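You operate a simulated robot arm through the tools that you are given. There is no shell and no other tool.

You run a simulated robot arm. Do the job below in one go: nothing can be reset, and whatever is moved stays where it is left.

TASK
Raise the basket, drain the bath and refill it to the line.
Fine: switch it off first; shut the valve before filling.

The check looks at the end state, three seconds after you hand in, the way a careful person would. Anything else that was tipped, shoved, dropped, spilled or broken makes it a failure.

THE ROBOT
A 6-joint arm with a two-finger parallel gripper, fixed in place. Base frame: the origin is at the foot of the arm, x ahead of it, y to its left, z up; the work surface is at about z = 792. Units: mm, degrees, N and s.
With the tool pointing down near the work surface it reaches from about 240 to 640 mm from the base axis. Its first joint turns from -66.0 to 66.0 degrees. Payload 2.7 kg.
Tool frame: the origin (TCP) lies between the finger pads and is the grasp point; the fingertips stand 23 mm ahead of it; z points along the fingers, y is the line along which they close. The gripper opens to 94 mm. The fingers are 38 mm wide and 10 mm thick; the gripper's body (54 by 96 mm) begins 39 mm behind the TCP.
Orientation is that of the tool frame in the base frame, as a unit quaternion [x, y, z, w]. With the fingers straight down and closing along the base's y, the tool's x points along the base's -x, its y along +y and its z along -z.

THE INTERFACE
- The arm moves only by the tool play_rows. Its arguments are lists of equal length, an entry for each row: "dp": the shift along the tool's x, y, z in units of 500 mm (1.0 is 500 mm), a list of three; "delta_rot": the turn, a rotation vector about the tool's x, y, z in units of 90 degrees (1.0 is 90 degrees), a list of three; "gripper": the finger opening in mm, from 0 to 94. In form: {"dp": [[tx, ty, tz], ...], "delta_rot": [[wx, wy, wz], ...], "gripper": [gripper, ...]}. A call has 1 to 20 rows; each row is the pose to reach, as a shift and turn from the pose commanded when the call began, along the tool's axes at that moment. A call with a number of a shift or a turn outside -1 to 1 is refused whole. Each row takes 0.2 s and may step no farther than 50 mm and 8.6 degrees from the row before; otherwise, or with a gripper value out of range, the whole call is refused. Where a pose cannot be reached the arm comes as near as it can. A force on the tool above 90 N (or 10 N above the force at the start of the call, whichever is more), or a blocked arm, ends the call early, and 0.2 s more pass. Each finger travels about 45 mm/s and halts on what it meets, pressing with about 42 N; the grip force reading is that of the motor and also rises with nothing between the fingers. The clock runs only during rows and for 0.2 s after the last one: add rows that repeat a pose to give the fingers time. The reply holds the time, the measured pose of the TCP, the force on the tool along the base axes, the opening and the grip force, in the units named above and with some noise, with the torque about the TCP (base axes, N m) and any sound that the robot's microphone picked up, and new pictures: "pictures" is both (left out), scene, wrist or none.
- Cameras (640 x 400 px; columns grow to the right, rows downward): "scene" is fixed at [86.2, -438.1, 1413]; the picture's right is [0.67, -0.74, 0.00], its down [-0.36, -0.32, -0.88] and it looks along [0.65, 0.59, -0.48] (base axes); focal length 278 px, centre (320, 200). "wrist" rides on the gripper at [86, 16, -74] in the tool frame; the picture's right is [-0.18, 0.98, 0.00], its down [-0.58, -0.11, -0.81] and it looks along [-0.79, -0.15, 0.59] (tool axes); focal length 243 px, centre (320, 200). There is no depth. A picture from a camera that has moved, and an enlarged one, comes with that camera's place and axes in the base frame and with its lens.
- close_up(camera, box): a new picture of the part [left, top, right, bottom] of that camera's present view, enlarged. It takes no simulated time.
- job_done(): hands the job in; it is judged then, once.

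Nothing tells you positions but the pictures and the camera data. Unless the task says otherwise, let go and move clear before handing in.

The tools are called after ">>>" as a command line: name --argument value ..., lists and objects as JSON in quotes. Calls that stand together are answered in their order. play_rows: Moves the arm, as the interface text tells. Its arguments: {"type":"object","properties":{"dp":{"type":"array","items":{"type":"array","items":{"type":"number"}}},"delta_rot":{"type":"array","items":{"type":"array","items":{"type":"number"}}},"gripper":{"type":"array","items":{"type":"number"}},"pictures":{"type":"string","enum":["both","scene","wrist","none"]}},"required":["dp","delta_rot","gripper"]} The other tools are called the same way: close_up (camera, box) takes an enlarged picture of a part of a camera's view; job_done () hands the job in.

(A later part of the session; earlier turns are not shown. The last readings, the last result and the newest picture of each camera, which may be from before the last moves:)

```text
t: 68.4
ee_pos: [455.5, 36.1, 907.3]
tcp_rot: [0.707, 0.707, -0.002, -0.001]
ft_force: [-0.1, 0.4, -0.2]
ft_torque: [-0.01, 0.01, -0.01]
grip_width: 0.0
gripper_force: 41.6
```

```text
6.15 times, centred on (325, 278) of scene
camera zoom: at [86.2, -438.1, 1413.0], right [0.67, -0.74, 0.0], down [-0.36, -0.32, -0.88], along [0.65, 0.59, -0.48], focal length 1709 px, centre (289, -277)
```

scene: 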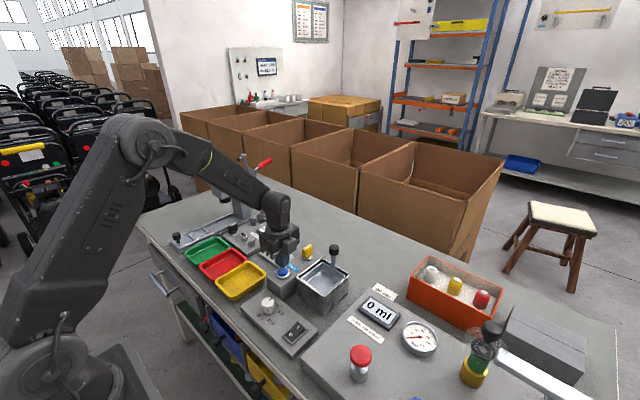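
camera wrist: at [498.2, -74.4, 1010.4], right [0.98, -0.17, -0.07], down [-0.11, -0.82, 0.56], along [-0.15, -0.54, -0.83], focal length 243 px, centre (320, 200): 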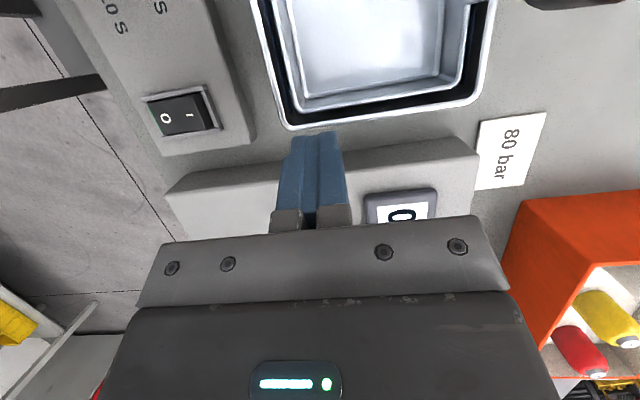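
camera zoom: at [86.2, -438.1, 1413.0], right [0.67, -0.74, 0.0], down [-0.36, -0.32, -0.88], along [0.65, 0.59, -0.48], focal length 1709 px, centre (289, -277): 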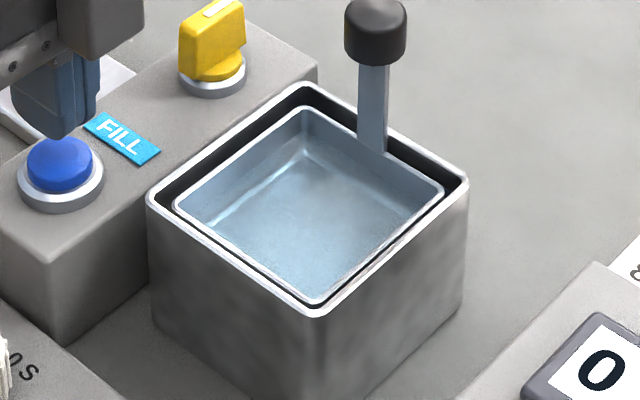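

Water now shows inside the basket too (light blue tint), so the level has risen above the basket floor and is getting close. Back to the oblique view to see it against the line.

>>> play_rows --dp '[[-0.02, 0, -0.066], [-0.1, 0.014, -0.066], [-0.178, 0.028, -0.066], [-0.256, 0.042, -0.066], [-0.333, 0.0554, -0.05], [-0.333, 0.0554, -0.006], [-0.333, 0.0554, -0.006]]' --delta_rot '[[0, 0, 0], [0, 0.06, 0], [0, 0.12, 0], [0, 0.18, 0], [0, 0.2222, 0], [0, 0.2222, 0], [0, 0.2222, 0]]' --gripper '[0, 0, 0, 0, 0, 0, 0]' --pictures "wrist"

>>> close_up --camera "wrist" --box '[284, 90, 324, 125]'

>>> close_up --camera "wrist" --box '[256, 0, 286, 20]'

>>> close_up --camera "wrist" --box '[250, 0, 490, 130]'

```text
t: 70.0
ee_pos: [485.2, -131.5, 910.0]
tcp_rot: [0.696, 0.696, 0.123, -0.124]
ft_force: [-0.3, -0.7, -0.6]
ft_torque: [0.01, 0.04, -0.01]
grip_width: 0.0
gripper_force: 41.8
camera wrist: at [499.4, -75.0, 1011.3], right [0.98, -0.17, -0.07], down [-0.11, -0.82, 0.56], along [-0.15, -0.54, -0.83], focal length 243 px, centre (320, 200)
```

wrist: 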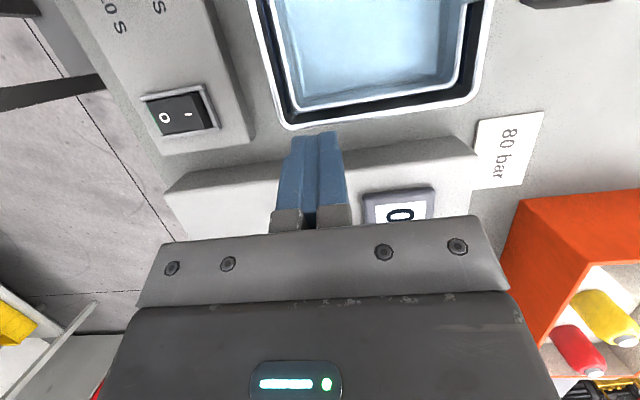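

```text
11.43 times, centred on (304, 108) of wrist
camera zoom: at [499.4, -75.0, 1011.3], right [0.98, -0.17, -0.07], down [-0.11, -0.82, 0.56], along [-0.15, -0.54, -0.83], focal length 2773 px, centre (503, 1257)
```

zoom: 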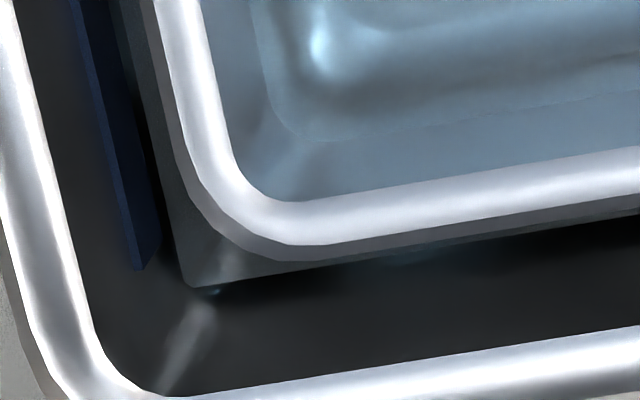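

```text
16.00 times, centred on (271, 10) of wrist
camera zoom: at [499.4, -75.0, 1011.3], right [0.98, -0.17, -0.07], down [-0.11, -0.82, 0.56], along [-0.15, -0.54, -0.83], focal length 3882 px, centre (1104, 3240)
```

zoom: 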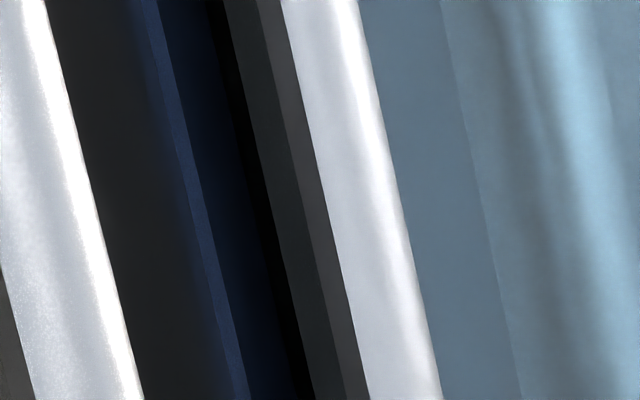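

```text
2.67 times, centred on (370, 65) of wrist
camera zoom: at [499.4, -75.0, 1011.3], right [0.98, -0.17, -0.07], down [-0.11, -0.82, 0.56], along [-0.15, -0.54, -0.83], focal length 647 px, centre (187, 560)
```

zoom: 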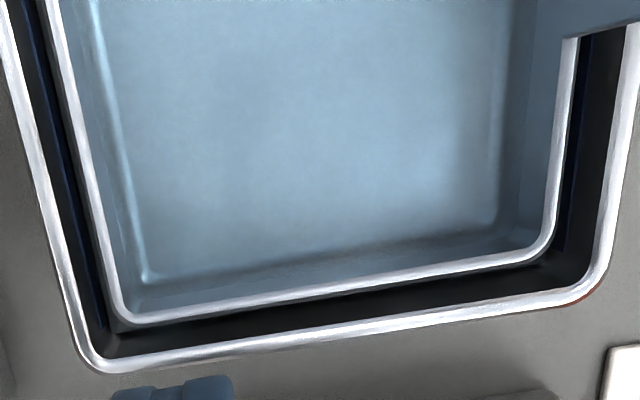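

The view is clear now: the water surface sits at about z 843, roughly 6 mm under the bar's lower edge, and the bar spans about 849–857.5. The rate is about 6.6 mm/s, so about 1.4–1.5 s more should bring it to the middle of the line.

>>> play_rows --dp '[[0.0205, 0, -0.0564], [0.0988, -0.0139, -0.028], [0.1771, -0.0277, 0.0005], [0.2553, -0.0416, 0.0289], [0.3336, -0.0554, 0.0574], [0.311, -0.0554, 0.1195], [0.311, -0.0554, 0.1195]]' --delta_rot '[[0, 0, 0], [0, -0.06, 0], [0, -0.12, 0], [0, -0.18, 0], [0, -0.2222, 0], [0, -0.2222, 0], [0, -0.2222, 0]]' --gripper '[0, 0, 0, 0, 0, 0, 0]' --pictures "none"

>>> close_up --camera "scene" --box '[250, 235, 350, 310]'

```text
t: 71.6
ee_pos: [456.1, 36.7, 907.7]
tcp_rot: [0.707, 0.707, -0.001, 0.0]
ft_force: [-1.4, 0.2, -0.6]
ft_torque: [0.0, 0.0, 0.0]
grip_width: 0.0
gripper_force: 41.9
```

```text
5.33 times, centred on (300, 272) of scene
camera zoom: at [86.2, -438.0, 1413.0], right [0.67, -0.74, 0.0], down [-0.36, -0.32, -0.88], along [0.65, 0.59, -0.48], focal length 1482 px, centre (427, -187)
```

zoom: 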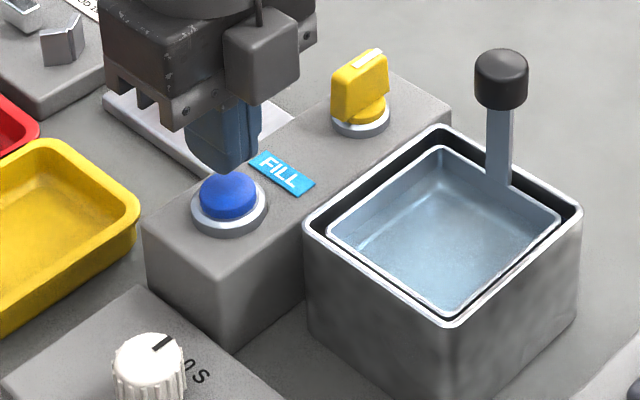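

Pressing for 7 rows (about 1.4 s), then releasing.

>>> play_rows --dp '[[0, 0, 0.02], [0, 0, 0.034], [0, 0, 0.042], [0, 0, 0.042], [0, 0, 0.042], [0, 0, 0.042], [0, 0, 0.042], [0, 0, 0.042], [0, 0, 0.042], [0, 0, 0.02], [0, 0, 0]]' --delta_rot '[[0, 0, 0], [0, 0, 0], [0, 0, 0], [0, 0, 0], [0, 0, 0], [0, 0, 0], [0, 0, 0], [0, 0, 0], [0, 0, 0], [0, 0, 0], [0, 0, 0]]' --gripper '[0, 0, 0, 0, 0, 0, 0, 0, 0, 0, 0]' --pictures "none"

>>> play_rows --dp '[[-0.02, 0, -0.066], [-0.1, 0.014, -0.066], [-0.178, 0.028, -0.066], [-0.256, 0.042, -0.066], [-0.333, 0.0554, -0.05], [-0.333, 0.0554, -0.006], [-0.333, 0.0554, -0.006]]' --delta_rot '[[0, 0, 0], [0, 0.06, 0], [0, 0.12, 0], [0, 0.18, 0], [0, 0.2222, 0], [0, 0.2222, 0], [0, 0.2222, 0]]' --gripper '[0, 0, 0, 0, 0, 0, 0]' --pictures "wrist"

>>> close_up --camera "wrist" --box '[284, 90, 324, 125]'

>>> close_up --camera "wrist" --box '[256, 0, 286, 20]'

>>> close_up --camera "wrist" --box '[250, 0, 490, 130]'

```text
t: 74.0
ee_pos: [455.2, 35.4, 906.5]
tcp_rot: [0.707, 0.707, -0.002, -0.001]
ft_force: [0.5, 0.5, 0.0]
ft_torque: [-0.03, 0.04, 0.02]
grip_width: 0.0
gripper_force: 42.0
heard: click
```

```text
t: 75.6
ee_pos: [484.6, -129.9, 908.5]
tcp_rot: [0.696, 0.697, 0.122, -0.123]
ft_force: [-0.4, -0.2, -0.5]
ft_torque: [0.04, -0.02, -0.01]
grip_width: 0.0
gripper_force: 41.9
camera wrist: at [499.1, -74.9, 1009.3], right [0.98, -0.17, -0.07], down [-0.11, -0.82, 0.56], along [-0.15, -0.54, -0.83], focal length 243 px, centre (320, 200)
```

wrist: 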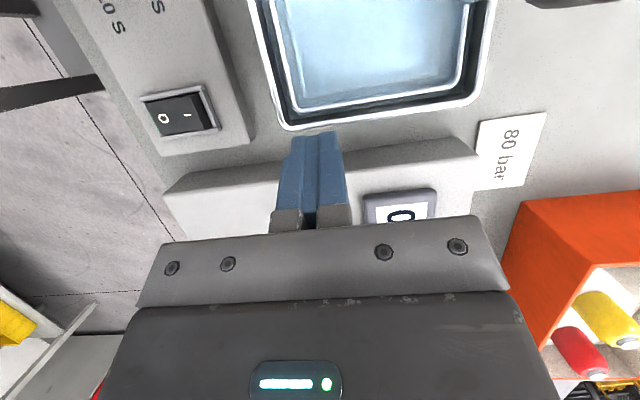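

```text
11.43 times, centred on (304, 108) of wrist
camera zoom: at [499.1, -74.9, 1009.3], right [0.98, -0.17, -0.07], down [-0.11, -0.82, 0.56], along [-0.15, -0.54, -0.83], focal length 2773 px, centre (503, 1257)
```

zoom: 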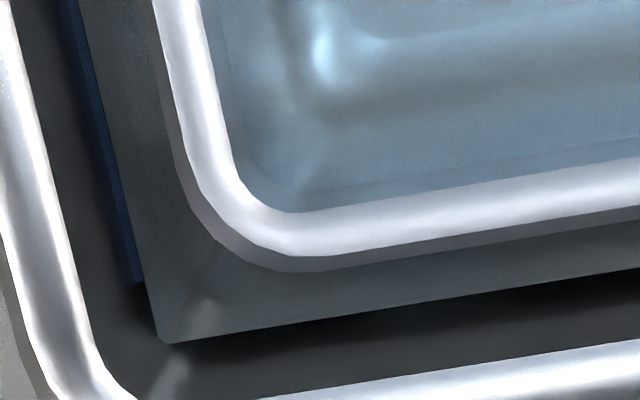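

```text
16.00 times, centred on (271, 10) of wrist
camera zoom: at [499.1, -74.9, 1009.3], right [0.98, -0.17, -0.07], down [-0.11, -0.82, 0.56], along [-0.15, -0.54, -0.83], focal length 3882 px, centre (1104, 3240)
```

zoom: 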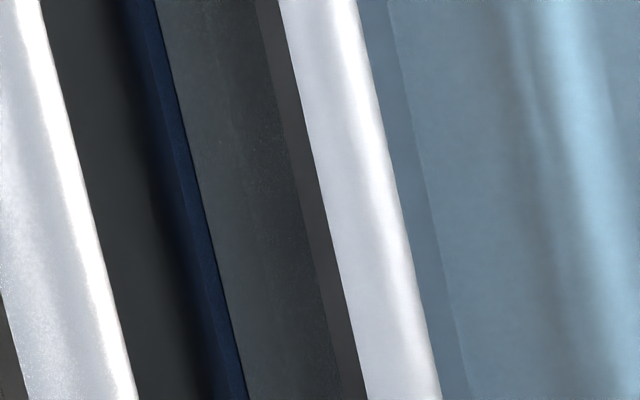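

```text
2.67 times, centred on (370, 65) of wrist
camera zoom: at [499.1, -74.9, 1009.3], right [0.98, -0.17, -0.07], down [-0.11, -0.82, 0.56], along [-0.15, -0.54, -0.83], focal length 647 px, centre (187, 560)
```

zoom: 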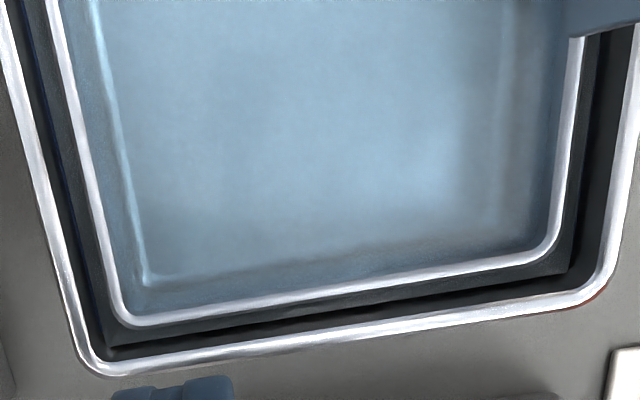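

The water now reaches the line. I'll zoom in hard on the bar's end and edge to see exactly where the surface cuts it.

>>> close_up --camera "wrist" --box '[284, 98, 304, 118]'

>>> close_up --camera "wrist" --box '[278, 60, 298, 75]'

>>> close_up --camera "wrist" --box '[440, 60, 490, 120]'

```text
16.00 times, centred on (294, 108) of wrist
camera zoom: at [499.1, -74.9, 1009.3], right [0.98, -0.17, -0.07], down [-0.11, -0.82, 0.56], along [-0.15, -0.54, -0.83], focal length 3882 px, centre (736, 1672)
```

zoom: 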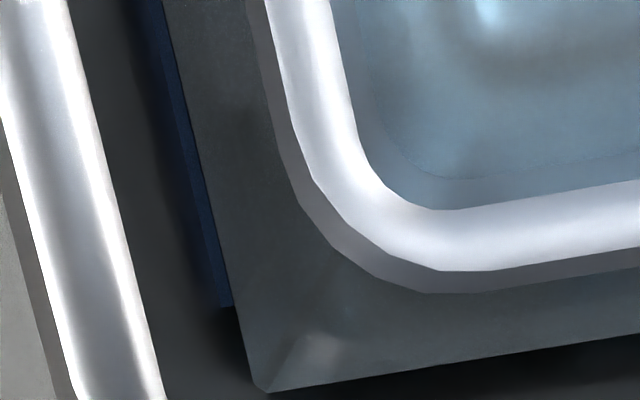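

```text
16.00 times, centred on (288, 68) of wrist
camera zoom: at [499.1, -74.9, 1009.3], right [0.98, -0.17, -0.07], down [-0.11, -0.82, 0.56], along [-0.15, -0.54, -0.83], focal length 3882 px, centre (832, 2320)
```

zoom: 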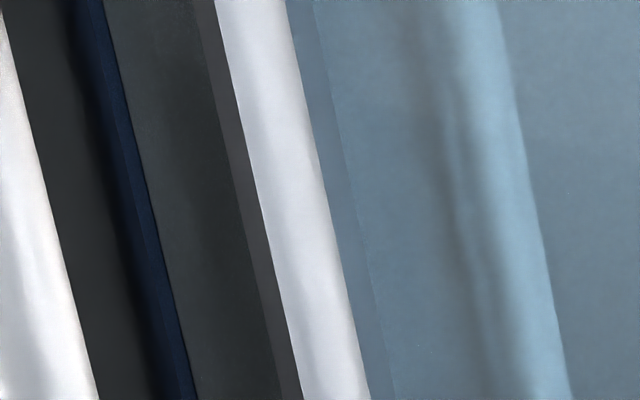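

```text
6.67 times, centred on (465, 90) of wrist
camera zoom: at [499.1, -74.9, 1009.3], right [0.98, -0.17, -0.07], down [-0.11, -0.82, 0.56], along [-0.15, -0.54, -0.83], focal length 1618 px, centre (-647, 933)
```

zoom: 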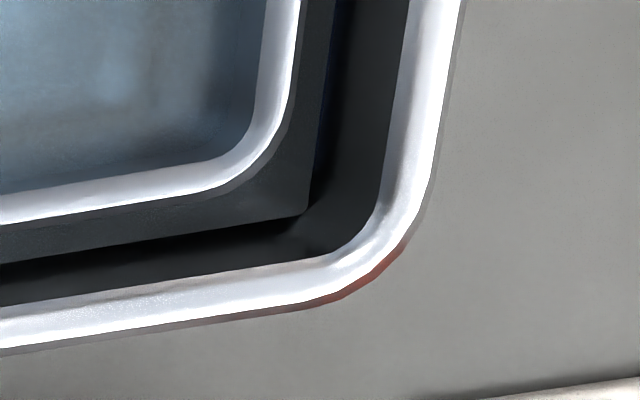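

>>> close_up --camera "wrist" --box '[478, 72, 498, 92]'

>>> close_up --camera "wrist" --box '[470, 55, 500, 75]'

>>> close_up --camera "wrist" --box '[476, 78, 496, 94]'

```text
16.00 times, centred on (488, 82) of wrist
camera zoom: at [499.1, -74.9, 1009.3], right [0.98, -0.17, -0.07], down [-0.11, -0.82, 0.56], along [-0.15, -0.54, -0.83], focal length 3882 px, centre (-2368, 2088)
```

zoom: 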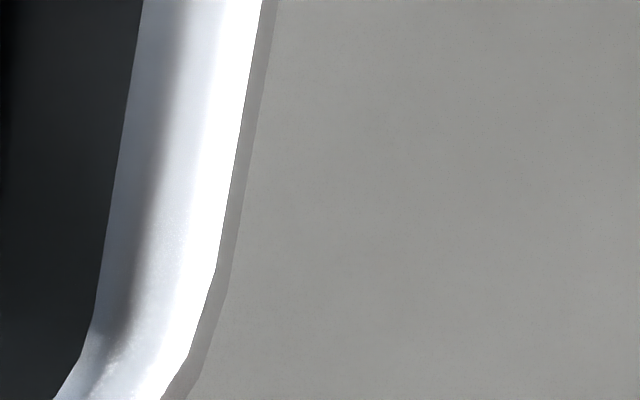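

```text
16.00 times, centred on (485, 65) of wrist
camera zoom: at [499.1, -74.9, 1009.3], right [0.98, -0.17, -0.07], down [-0.11, -0.82, 0.56], along [-0.15, -0.54, -0.83], focal length 3882 px, centre (-2320, 2360)
```

zoom: 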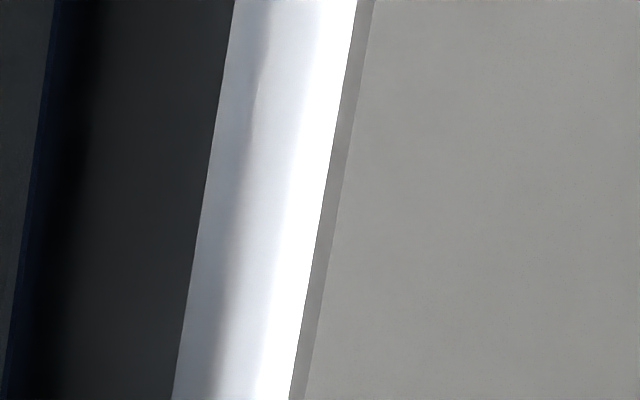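

```text
16.00 times, centred on (486, 86) of wrist
camera zoom: at [499.1, -74.9, 1009.3], right [0.98, -0.17, -0.07], down [-0.11, -0.82, 0.56], along [-0.15, -0.54, -0.83], focal length 3882 px, centre (-2336, 2024)
```

zoom: 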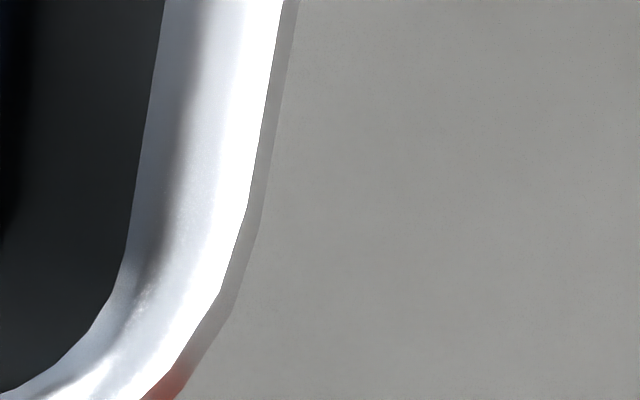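

>>> close_up --camera "wrist" --box '[458, 55, 488, 75]'

>>> close_up --camera "wrist" --box '[455, 72, 485, 92]'

```text
16.00 times, centred on (473, 65) of wrist
camera zoom: at [499.1, -74.9, 1009.3], right [0.98, -0.17, -0.07], down [-0.11, -0.82, 0.56], along [-0.15, -0.54, -0.83], focal length 3882 px, centre (-2128, 2360)
```

zoom: 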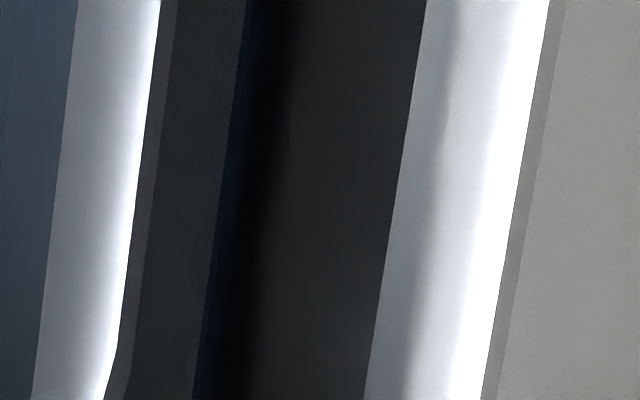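

```text
16.00 times, centred on (470, 82) of wrist
camera zoom: at [499.1, -74.9, 1009.3], right [0.98, -0.17, -0.07], down [-0.11, -0.82, 0.56], along [-0.15, -0.54, -0.83], focal length 3882 px, centre (-2080, 2088)
```

zoom: 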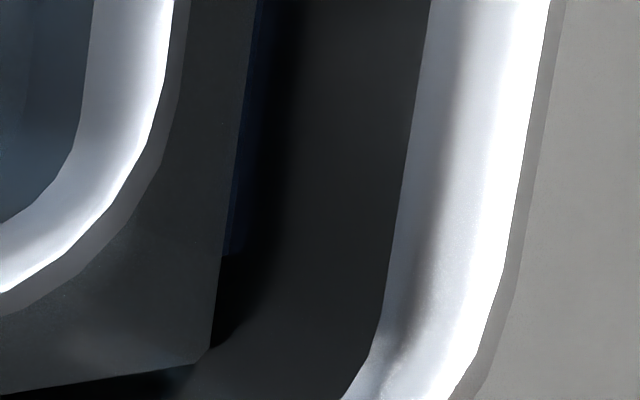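

The surface looks level with the upper edge of the blue bar. I'll move the arm out of the scene camera's way and compare with its view of the far wall.

>>> play_rows --dp '[[0.0205, 0, -0.0564], [0.0988, -0.0139, -0.028], [0.1771, -0.0277, 0.0005], [0.2553, -0.0416, 0.0289], [0.3336, -0.0554, 0.0574], [0.3336, -0.0554, 0.0574]]' --delta_rot '[[0, 0, 0], [0, -0.06, 0], [0, -0.12, 0], [0, -0.18, 0], [0, -0.2222, 0], [0, -0.2222, 0]]' --gripper '[0, 0, 0, 0, 0, 0]' --pictures "scene"

>>> close_up --camera "scene" --box '[318, 245, 358, 275]'

>>> close_up --camera "scene" --box '[332, 258, 352, 273]'

>>> close_up --camera "scene" --box '[295, 240, 355, 300]'

```text
t: 77.0
ee_pos: [456.0, 34.2, 937.4]
tcp_rot: [0.707, 0.707, -0.001, -0.001]
ft_force: [-0.6, -0.1, -0.4]
ft_torque: [0.01, 0.02, 0.01]
grip_width: 0.0
gripper_force: 42.5
```

scene: 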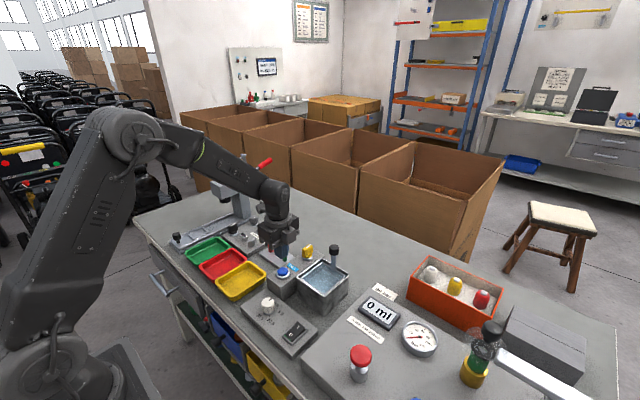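

```text
13.33 times, centred on (338, 260) of scene
camera zoom: at [86.2, -438.0, 1413.0], right [0.67, -0.74, 0.0], down [-0.36, -0.32, -0.88], along [0.65, 0.59, -0.48], focal length 3704 px, centre (80, -600)
```

zoom: 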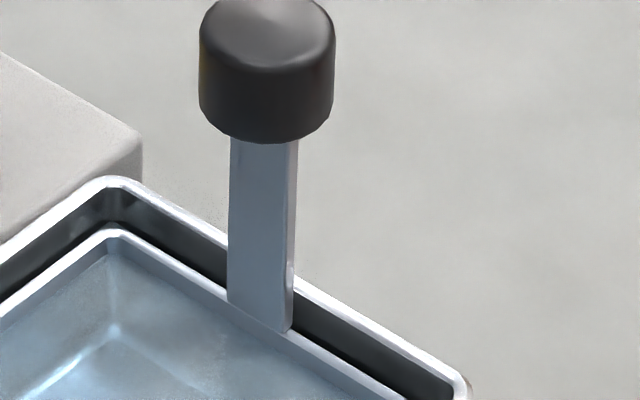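

```text
16.00 times, centred on (342, 266) of scene
camera zoom: at [86.2, -438.0, 1413.0], right [0.67, -0.74, 0.0], down [-0.36, -0.32, -0.88], along [0.65, 0.59, -0.48], focal length 4444 px, centre (-32, -848)
```

zoom: 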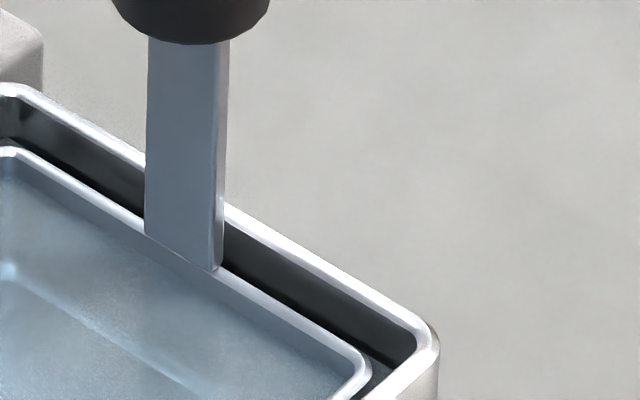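

```text
6.67 times, centred on (325, 270) of scene
camera zoom: at [86.2, -438.0, 1413.0], right [0.67, -0.74, 0.0], down [-0.36, -0.32, -0.88], along [0.65, 0.59, -0.48], focal length 1852 px, centre (287, -267)
```

zoom: 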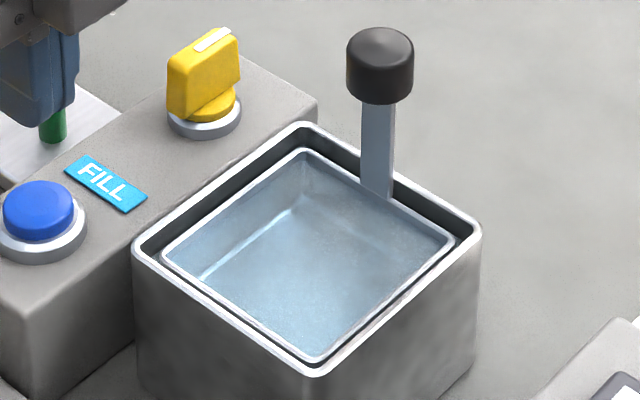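

>>> close_up --camera "scene" --box '[338, 268, 354, 280]'

>>> close_up --camera "scene" --box '[318, 252, 334, 264]'

```text
16.00 times, centred on (346, 274) of scene
camera zoom: at [86.2, -438.0, 1413.0], right [0.67, -0.74, 0.0], down [-0.36, -0.32, -0.88], along [0.65, 0.59, -0.48], focal length 4444 px, centre (-96, -984)
```

zoom: 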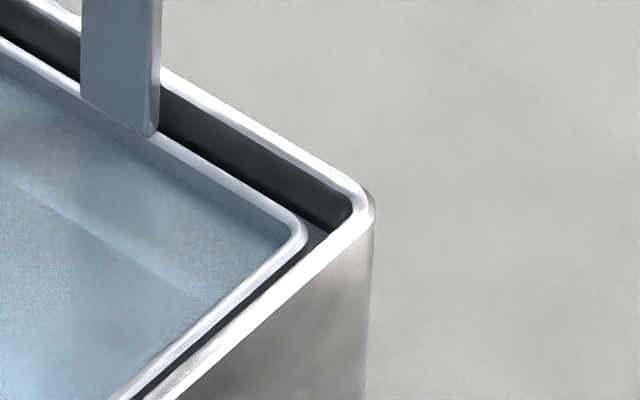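

```text
16.00 times, centred on (326, 258) of scene
camera zoom: at [86.2, -438.0, 1413.0], right [0.67, -0.74, 0.0], down [-0.36, -0.32, -0.88], along [0.65, 0.59, -0.48], focal length 4444 px, centre (224, -728)
```

zoom: 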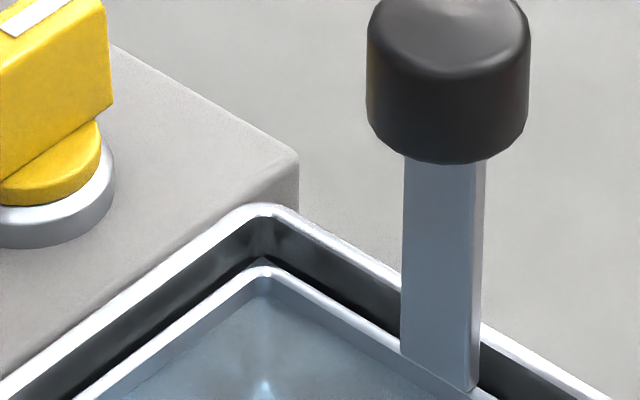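

From both views the surface sits at about the top edge of the line bar rather than its middle. Before deciding on a correction, I'll measure it from a flatter viewing angle.

>>> play_rows --dp '[[-0.083, 0.027, 0], [-0.166, 0.054, 0], [-0.25, 0.082, 0], [-0.333, 0.109, 0.01], [-0.333, 0.109, 0.054], [-0.333, 0.109, 0.054]]' --delta_rot '[[0, 0.06, 0], [0, 0.12, 0], [0, 0.18, 0], [0, 0.2222, 0], [0, 0.2222, 0], [0, 0.2222, 0]]' --gripper '[0, 0, 0, 0, 0, 0]' --pictures "wrist"

>>> close_up --camera "wrist" --box '[200, 40, 300, 130]'

>>> close_up --camera "wrist" --box '[220, 60, 250, 80]'

```text
t: 78.4
ee_pos: [510.9, -129.3, 910.2]
tcp_rot: [0.696, 0.697, 0.122, -0.124]
ft_force: [-0.1, -0.2, 0.4]
ft_torque: [0.02, -0.02, 0.02]
grip_width: 0.0
gripper_force: 42.6
camera wrist: at [525.0, -74.0, 1012.1], right [0.98, -0.17, -0.07], down [-0.11, -0.82, 0.56], along [-0.15, -0.54, -0.83], focal length 243 px, centre (320, 200)
```

wrist: 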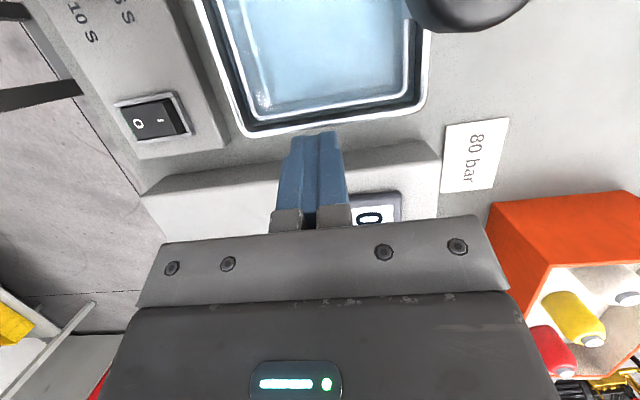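

```text
4.44 times, centred on (250, 85) of wrist
camera zoom: at [525.0, -74.0, 1012.1], right [0.98, -0.17, -0.07], down [-0.11, -0.82, 0.56], along [-0.15, -0.54, -0.83], focal length 1078 px, centre (631, 711)
```

zoom: 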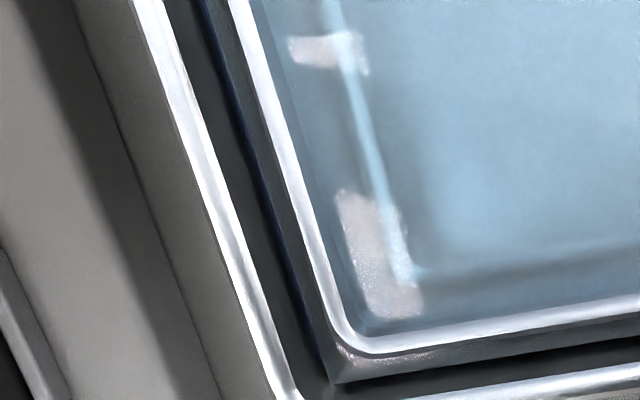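

```text
16.00 times, centred on (235, 70) of wrist
camera zoom: at [525.0, -74.0, 1012.1], right [0.98, -0.17, -0.07], down [-0.11, -0.82, 0.56], along [-0.15, -0.54, -0.83], focal length 3882 px, centre (1680, 2280)
```

zoom: 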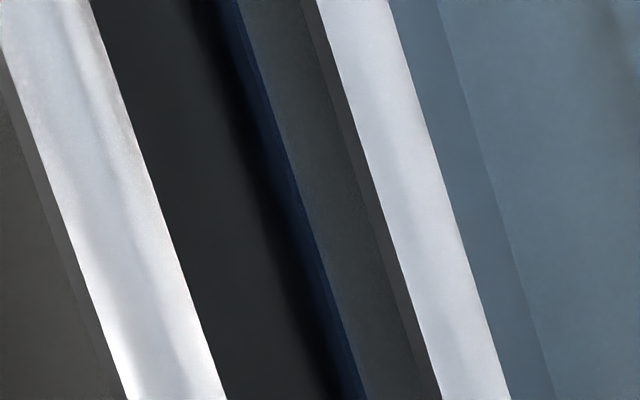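

Measured against the bar (about z 849–857), the surface is near z 858, roughly 5 mm above the middle of the line. I'll bleed off a little through the drain valve: first going back up and over to the handle.

>>> play_rows --dp '[[0.0228, 0, -0.0627], [0.0456, 0, -0.1253], [0.0684, 0, -0.188]]' --delta_rot '[[0, -0.0741, 0], [0, -0.1481, 0], [0, -0.2222, 0]]' --gripper '[0, 0, 0]' --pictures "none"

>>> play_rows --dp '[[0.0276, 0.007, 0], [0.055, 0.014, 0], [0.083, 0.021, 0], [0.11, 0.028, 0], [0.138, 0.035, 0.005], [0.166, 0.042, 0.01], [0.193, 0.05, 0.015], [0.22, 0.057, 0.02], [0.248, 0.064, 0.025], [0.276, 0.071, 0.03], [0.303, 0.078, 0.035], [0.331, 0.085, 0.04], [0.331, 0.085, 0.04]]' --delta_rot '[[0, 0, -0.0833], [0, 0, -0.1667], [0, 0, -0.25], [0, 0, -0.3333], [0, 0, -0.4167], [0, 0, -0.5], [0, 0, -0.5833], [0, 0, -0.6667], [0, 0, -0.75], [0, 0, -0.8333], [0, 0, -0.9167], [0, 0, -1.0], [0, 0, -1.0]]' --gripper '[0, 0, 0, 0, 10, 20, 30, 40, 40, 40, 40, 40, 40]' --pictures "both"

>>> close_up --camera "wrist" --box '[240, 10, 420, 140]'

```text
t: 79.2
ee_pos: [510.8, -128.6, 1013.6]
tcp_rot: [0.707, 0.707, -0.002, -0.001]
ft_force: [0.5, -0.2, 0.2]
ft_torque: [0.04, 0.03, -0.02]
grip_width: 0.0
gripper_force: 41.6
```

```text
t: 82.0
ee_pos: [553.6, 35.8, 993.0]
tcp_rot: [-0.001, 1.0, 0.0, -0.001]
ft_force: [-0.9, 0.4, 0.9]
ft_torque: [0.03, -0.03, -0.02]
grip_width: 40.1
gripper_force: 0.1
camera wrist: at [465.4, 51.5, 1069.5], right [0.18, 0.98, 0.0], down [0.58, -0.11, 0.81], along [0.79, -0.15, -0.59], focal length 243 px, centre (320, 200)
```

scene: 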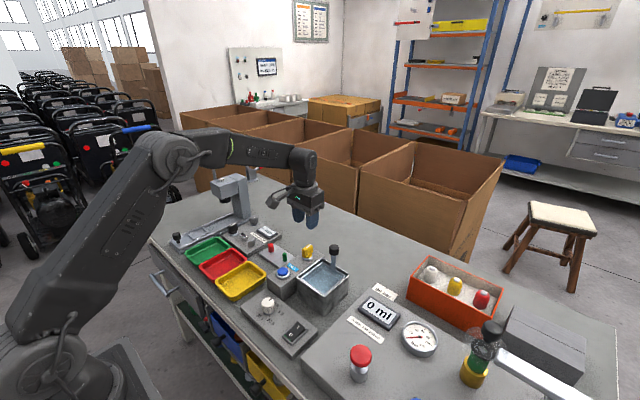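
wrist: 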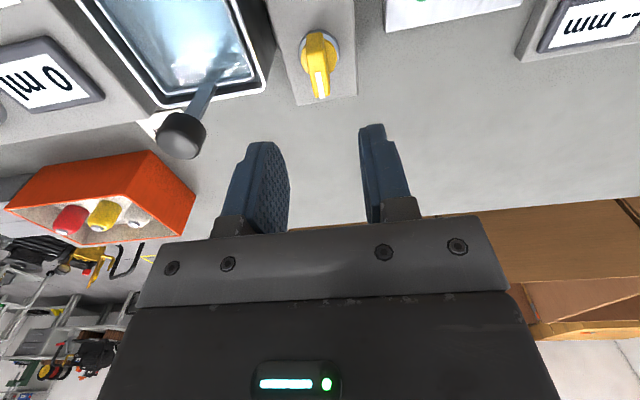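

```text
3.08 times, centred on (330, 75) of wrist
camera zoom: at [465.4, 51.5, 1069.5], right [0.18, 0.98, 0.0], down [0.58, -0.11, 0.81], along [0.79, -0.15, -0.59], focal length 746 px, centre (289, 585)
```

zoom: 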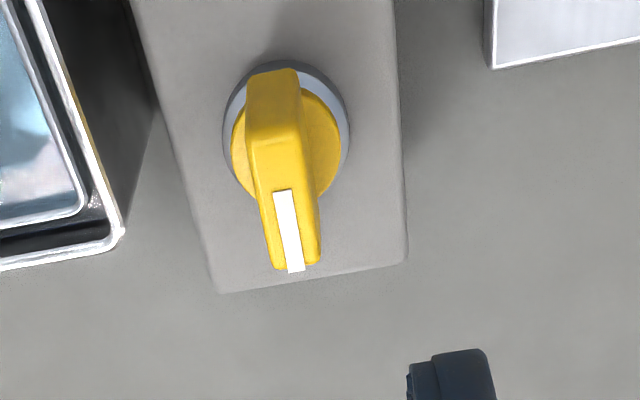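

Directly above the handle. Descending and gripping it.

>>> play_rows --dp '[[0, 0, 0.08], [0, 0, 0.16], [0, 0, 0.202], [0, 0, 0.202], [0, 0, 0.202], [0, 0, 0.202], [0, 0, 0.202], [0, 0, 0.202], [0, 0, 0.202]]' --delta_rot '[[0, 0, 0], [0, 0, 0], [0, 0, 0], [0, 0, 0], [0, 0, 0], [0, 0, 0], [0, 0, 0], [0, 0, 0], [0, 0, 0]]' --gripper '[40, 40, 40, 30, 18, 6, 4, 4, 4]' --pictures "wrist"

>>> close_up --camera "wrist" --box '[0, 0, 260, 200]'

```text
t: 84.0
ee_pos: [553.5, 33.3, 891.0]
tcp_rot: [0.0, 1.0, -0.001, -0.001]
ft_force: [-0.2, -7.9, -4.5]
ft_torque: [0.16, -0.74, -0.04]
grip_width: 13.2
gripper_force: 45.0
camera wrist: at [465.8, 50.2, 967.2], right [0.18, 0.98, 0.0], down [0.58, -0.11, 0.81], along [0.79, -0.15, -0.59], focal length 243 px, centre (320, 200)
```

wrist: 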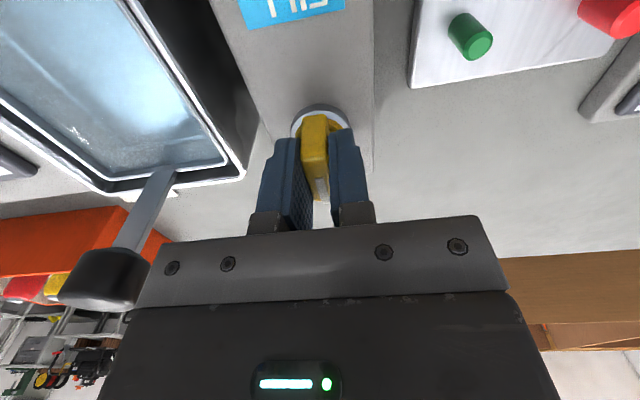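

```text
2.00 times, centred on (130, 100) of wrist
camera zoom: at [465.8, 50.2, 967.2], right [0.18, 0.98, 0.0], down [0.58, -0.11, 0.81], along [0.79, -0.15, -0.59], focal length 485 px, centre (700, 400)
```

zoom: 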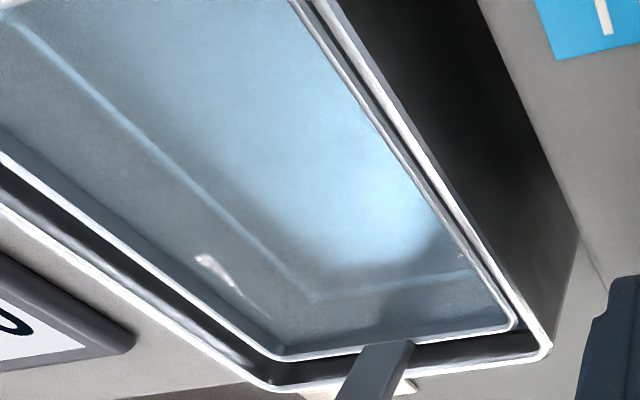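

Gripped. I'll crack the valve open to about 40° and straight back to the closed stop.

>>> play_rows --dp '[[0, 0.002, 0], [0, 0.002, 0], [0, 0.002, 0], [0, 0.002, 0], [0, 0.002, 0], [0, 0.002, 0], [0, 0.002, 0], [0, 0.002, 0], [0, 0.002, 0], [0, 0.002, 0], [0, 0.002, 0], [0, 0.002, 0]]' --delta_rot '[[0, 0, 0.09], [0, 0, 0.18], [0, 0, 0.27], [0, 0, 0.36], [0, 0, 0.44], [0, 0, 0.36], [0, 0, 0.27], [0, 0, 0.18], [0, 0, 0.09], [0, 0, 0.0], [0, 0, -0.025], [0, 0, -0.025]]' --gripper '[4, 4, 4, 4, 4, 4, 4, 4, 4, 4, 4, 4]' --pictures "wrist"

>>> close_up --camera "wrist" --box '[0, 0, 260, 200]'

```text
t: 86.6
ee_pos: [554.3, 35.4, 892.2]
tcp_rot: [-0.017, 1.0, 0.0, -0.002]
ft_force: [8.9, -18.6, -13.1]
ft_torque: [0.09, -0.02, -1.7]
grip_width: 13.0
gripper_force: 45.3
camera wrist: at [465.3, 47.0, 967.5], right [0.15, 0.99, 0.0], down [0.59, -0.09, 0.8], along [0.8, -0.12, -0.59], focal length 243 px, centre (320, 200)
```

wrist: 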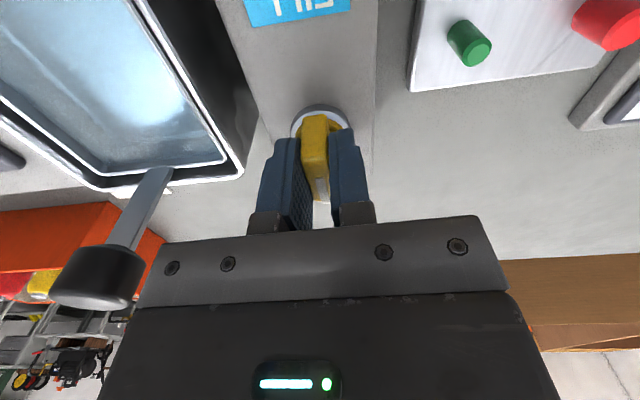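

```text
2.00 times, centred on (130, 100) of wrist
camera zoom: at [465.3, 47.0, 967.5], right [0.15, 0.99, 0.0], down [0.59, -0.09, 0.8], along [0.8, -0.12, -0.59], focal length 485 px, centre (700, 400)
```

zoom: 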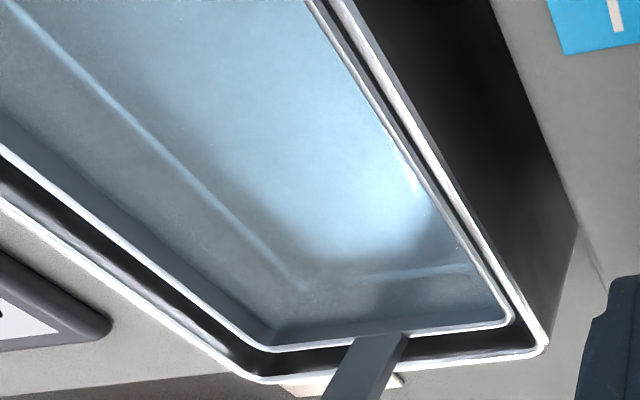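

The level has visibly dropped a little and the handle is back against its closed stop (1.7 N·m). I'll release and go measure.

>>> play_rows --dp '[[0, -0.001, 0], [0, -0.001, 0], [0, -0.001, 0], [0, -0.001, 0], [0, 0, -0.08], [0, 0, -0.16], [0, 0, -0.24]]' --delta_rot '[[0, 0, 0.015], [0, 0, 0.015], [0, 0, 0.015], [0, 0, 0.015], [0, 0, 0.025], [0, 0, 0.025], [0, 0, 0.025]]' --gripper '[4, 20, 32, 40, 40, 40, 40]' --pictures "none"

>>> close_up --camera "wrist" --box '[240, 10, 420, 140]'

>>> close_up --camera "scene" --box '[280, 240, 360, 300]'

```text
t: 88.2
ee_pos: [556.0, 35.4, 1011.4]
tcp_rot: [0.0, 1.0, 0.0, -0.001]
ft_force: [-1.2, 0.4, 0.3]
ft_torque: [0.01, 0.01, -0.02]
grip_width: 39.8
gripper_force: 0.1
```

```text
3.08 times, centred on (330, 75) of wrist
camera zoom: at [467.6, 51.9, 1088.4], right [0.18, 0.98, 0.0], down [0.58, -0.11, 0.81], along [0.79, -0.15, -0.59], focal length 746 px, centre (289, 585)
```

zoom: 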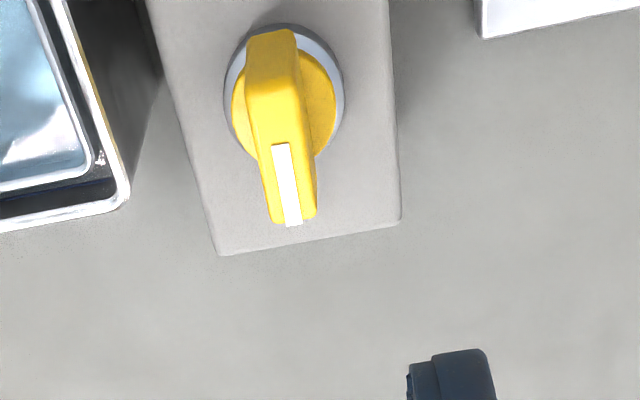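

```text
6.67 times, centred on (320, 270) of scene
camera zoom: at [86.2, -438.1, 1413.0], right [0.67, -0.74, 0.0], down [-0.36, -0.32, -0.88], along [0.65, 0.59, -0.48], focal length 1852 px, centre (320, -267)
```

zoom: 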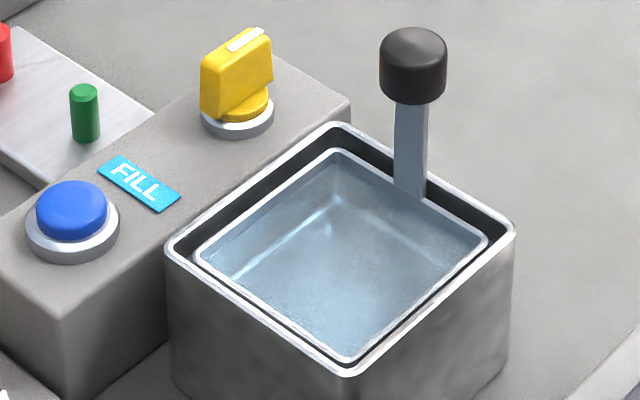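

>>> play_rows --dp '[[0.012, -0.0275, 0], [0.024, -0.055, 0], [0.036, -0.0825, 0], [0.048, -0.11, 0], [0.06, -0.1375, 0], [0.0715, -0.165, 0], [0.083, -0.1925, 0], [0.095, -0.22, 0], [0.107, -0.2475, 0], [0.119, -0.275, 0], [0.131, -0.3025, 0], [0.143, -0.33, 0], [0.143, -0.33, 0]]' --delta_rot '[[0, 0, 0.0833], [0, 0, 0.1667], [0, 0, 0.25], [0, 0, 0.3333], [0, 0, 0.4167], [0, 0, 0.5], [0, 0, 0.5833], [0, 0, 0.6667], [0, 0, 0.75], [0, 0, 0.8333], [0, 0, 0.9167], [0, 0, 1.0], [0, 0, 1.0]]' --gripper '[30, 20, 10, 0, 0, 0, 0, 0, 0, 0, 0, 0, 0]' --pictures "none"

>>> play_rows --dp '[[0, 0, 0.07], [0, 0, 0.14], [0, 0, 0.203], [0, 0, 0.203]]' --delta_rot '[[0, 0.0741, 0], [0, 0.1481, 0], [0, 0.2222, 0], [0, 0.2222, 0]]' --gripper '[0, 0, 0, 0]' --pictures "wrist"

>>> close_up --camera "wrist" --box '[284, 98, 304, 118]'

>>> close_up --camera "wrist" --box '[278, 60, 298, 75]'

>>> close_up --camera "wrist" --box '[458, 55, 488, 75]'

```text
t: 91.0
ee_pos: [481.8, -127.9, 1011.8]
tcp_rot: [0.708, 0.707, -0.001, 0.0]
ft_force: [0.8, 0.3, -0.3]
ft_torque: [0.02, 0.02, 0.01]
grip_width: 0.0
gripper_force: 42.0
```

```text
t: 92.0
ee_pos: [483.6, -132.2, 911.3]
tcp_rot: [0.697, 0.696, 0.122, -0.123]
ft_force: [0.0, 0.5, 0.3]
ft_torque: [-0.01, 0.0, -0.01]
grip_width: 0.0
gripper_force: 42.2
camera wrist: at [498.2, -74.9, 1012.7], right [0.98, -0.17, -0.06], down [-0.11, -0.82, 0.56], along [-0.15, -0.54, -0.83], focal length 243 px, centre (320, 200)
```

wrist: 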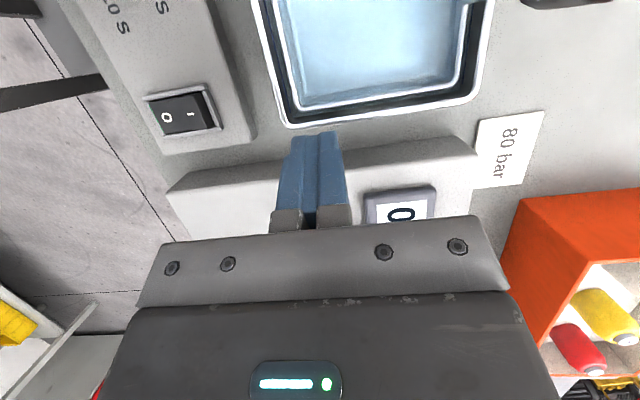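

```text
16.00 times, centred on (294, 108) of wrist
camera zoom: at [498.2, -74.9, 1012.7], right [0.98, -0.17, -0.06], down [-0.11, -0.82, 0.56], along [-0.15, -0.54, -0.83], focal length 3882 px, centre (736, 1672)
```

zoom: 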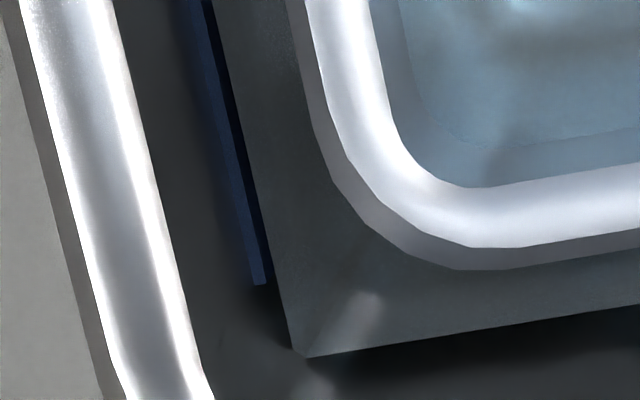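

```text
16.00 times, centred on (288, 68) of wrist
camera zoom: at [498.2, -74.9, 1012.7], right [0.98, -0.17, -0.06], down [-0.11, -0.82, 0.56], along [-0.15, -0.54, -0.83], focal length 3882 px, centre (832, 2320)
```

zoom: 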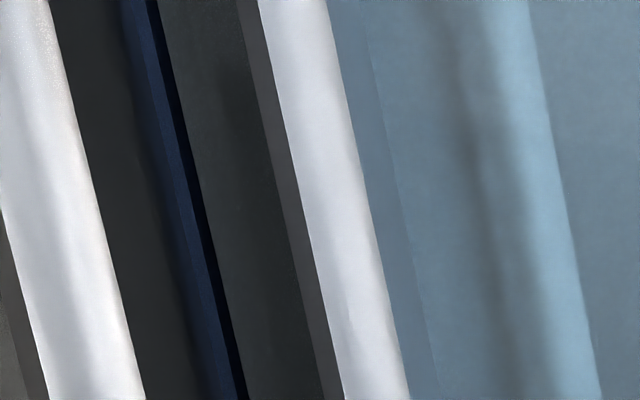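

```text
16.00 times, centred on (473, 65) of wrist
camera zoom: at [498.2, -74.9, 1012.7], right [0.98, -0.17, -0.06], down [-0.11, -0.82, 0.56], along [-0.15, -0.54, -0.83], focal length 3882 px, centre (-2128, 2360)
```

zoom: 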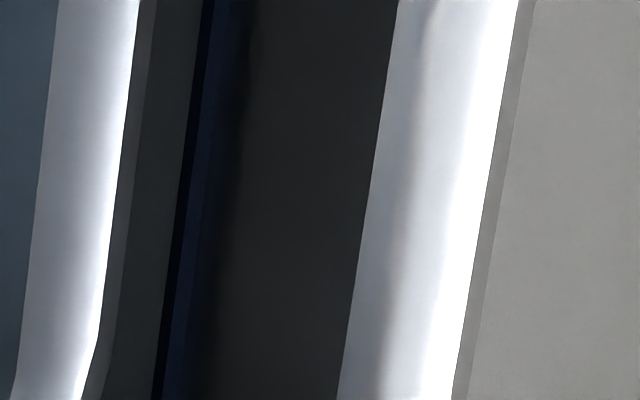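

The dark front face of the bar is visible again, so the surface is now about 1 mm below its top edge (z ≈ 856). One more, slightly larger, crack of the valve should put it at the middle of the line.

>>> play_rows --dp '[[0.0228, 0, -0.0627], [0.0456, 0, -0.1253], [0.0684, 0, -0.188]]' --delta_rot '[[0, -0.0741, 0], [0, -0.1481, 0], [0, -0.2222, 0]]' --gripper '[0, 0, 0]' --pictures "none"

>>> play_rows --dp '[[0.0276, 0.0118, 0], [0.055, 0.0235, 0], [0.083, 0.0353, 0], [0.11, 0.047, 0], [0.138, 0.0588, 0.005], [0.166, 0.0705, 0.01], [0.193, 0.0823, 0.015], [0.22, 0.094, 0.02], [0.248, 0.1058, 0.025], [0.276, 0.1175, 0.03], [0.303, 0.1293, 0.035], [0.331, 0.141, 0.04], [0.331, 0.141, 0.04]]' --delta_rot '[[0, 0, -0.0833], [0, 0, -0.1667], [0, 0, -0.25], [0, 0, -0.3333], [0, 0, -0.4167], [0, 0, -0.5], [0, 0, -0.5833], [0, 0, -0.6667], [0, 0, -0.75], [0, 0, -0.8333], [0, 0, -0.9167], [0, 0, -1.0], [0, 0, -1.0]]' --gripper '[0, 0, 0, 0, 10, 20, 30, 40, 40, 40, 40, 40, 40]' --pictures "wrist"

>>> close_up --camera "wrist" --box '[240, 10, 420, 140]'

```text
t: 92.8
ee_pos: [483.2, -129.8, 1008.7]
tcp_rot: [0.708, 0.707, -0.002, 0.001]
ft_force: [0.4, -0.4, 0.0]
ft_torque: [0.02, 0.02, 0.0]
grip_width: 0.1
gripper_force: 42.8
```

```text
t: 95.6
ee_pos: [551.3, 35.2, 989.7]
tcp_rot: [-0.002, 1.0, 0.0, -0.001]
ft_force: [0.3, 0.8, -0.1]
ft_torque: [-0.01, -0.03, 0.01]
grip_width: 40.1
gripper_force: 0.0
camera wrist: at [463.9, 51.7, 1066.0], right [0.18, 0.98, 0.0], down [0.58, -0.11, 0.81], along [0.79, -0.15, -0.59], focal length 243 px, centre (320, 200)
```

wrist: 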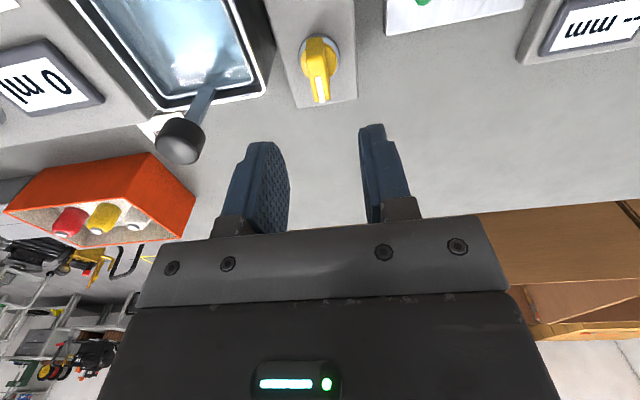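

```text
3.08 times, centred on (330, 75) of wrist
camera zoom: at [463.9, 51.7, 1066.0], right [0.18, 0.98, 0.0], down [0.58, -0.11, 0.81], along [0.79, -0.15, -0.59], focal length 746 px, centre (289, 585)
```

zoom: 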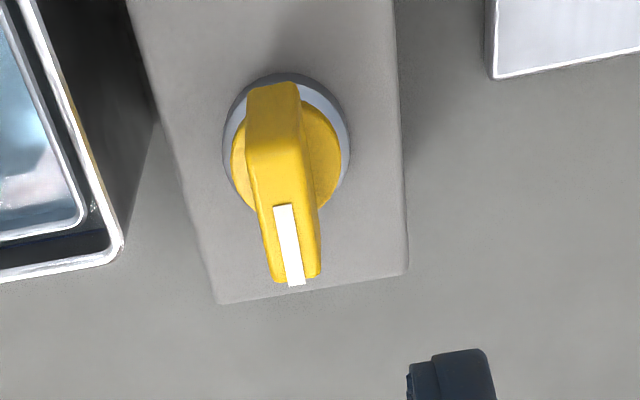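

>>> play_rows --dp '[[-0.003, 0, 0.08], [-0.003, 0, 0.16], [-0.003, 0, 0.196], [-0.003, 0, 0.196], [-0.003, 0, 0.196], [-0.003, 0, 0.196], [-0.003, 0, 0.196], [-0.003, 0, 0.196], [-0.003, 0, 0.196]]' --delta_rot '[[0, 0, 0], [0, 0, 0], [0, 0, 0], [0, 0, 0], [0, 0, 0], [0, 0, 0], [0, 0, 0], [0, 0, 0], [0, 0, 0]]' --gripper '[40, 40, 40, 30, 18, 6, 4, 4, 4]' --pictures "wrist"

```text
t: 97.6
ee_pos: [553.2, 34.3, 889.5]
tcp_rot: [0.001, 1.0, -0.001, -0.001]
ft_force: [0.4, -23.8, -3.5]
ft_torque: [0.16, -0.51, -0.04]
grip_width: 12.8
gripper_force: 45.2
camera wrist: at [465.9, 50.5, 965.4], right [0.19, 0.98, 0.0], down [0.58, -0.11, 0.8], along [0.79, -0.15, -0.59], focal length 243 px, centre (320, 200)
```

wrist: 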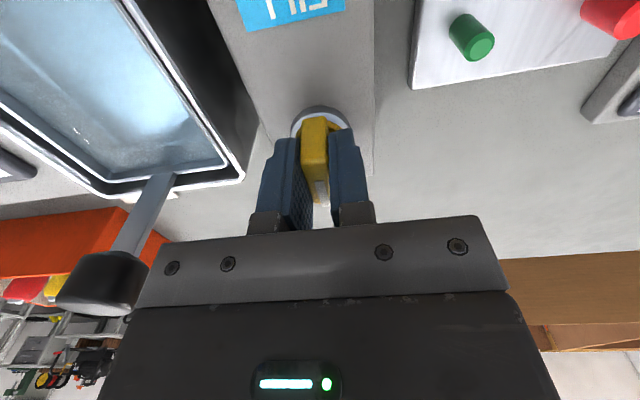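

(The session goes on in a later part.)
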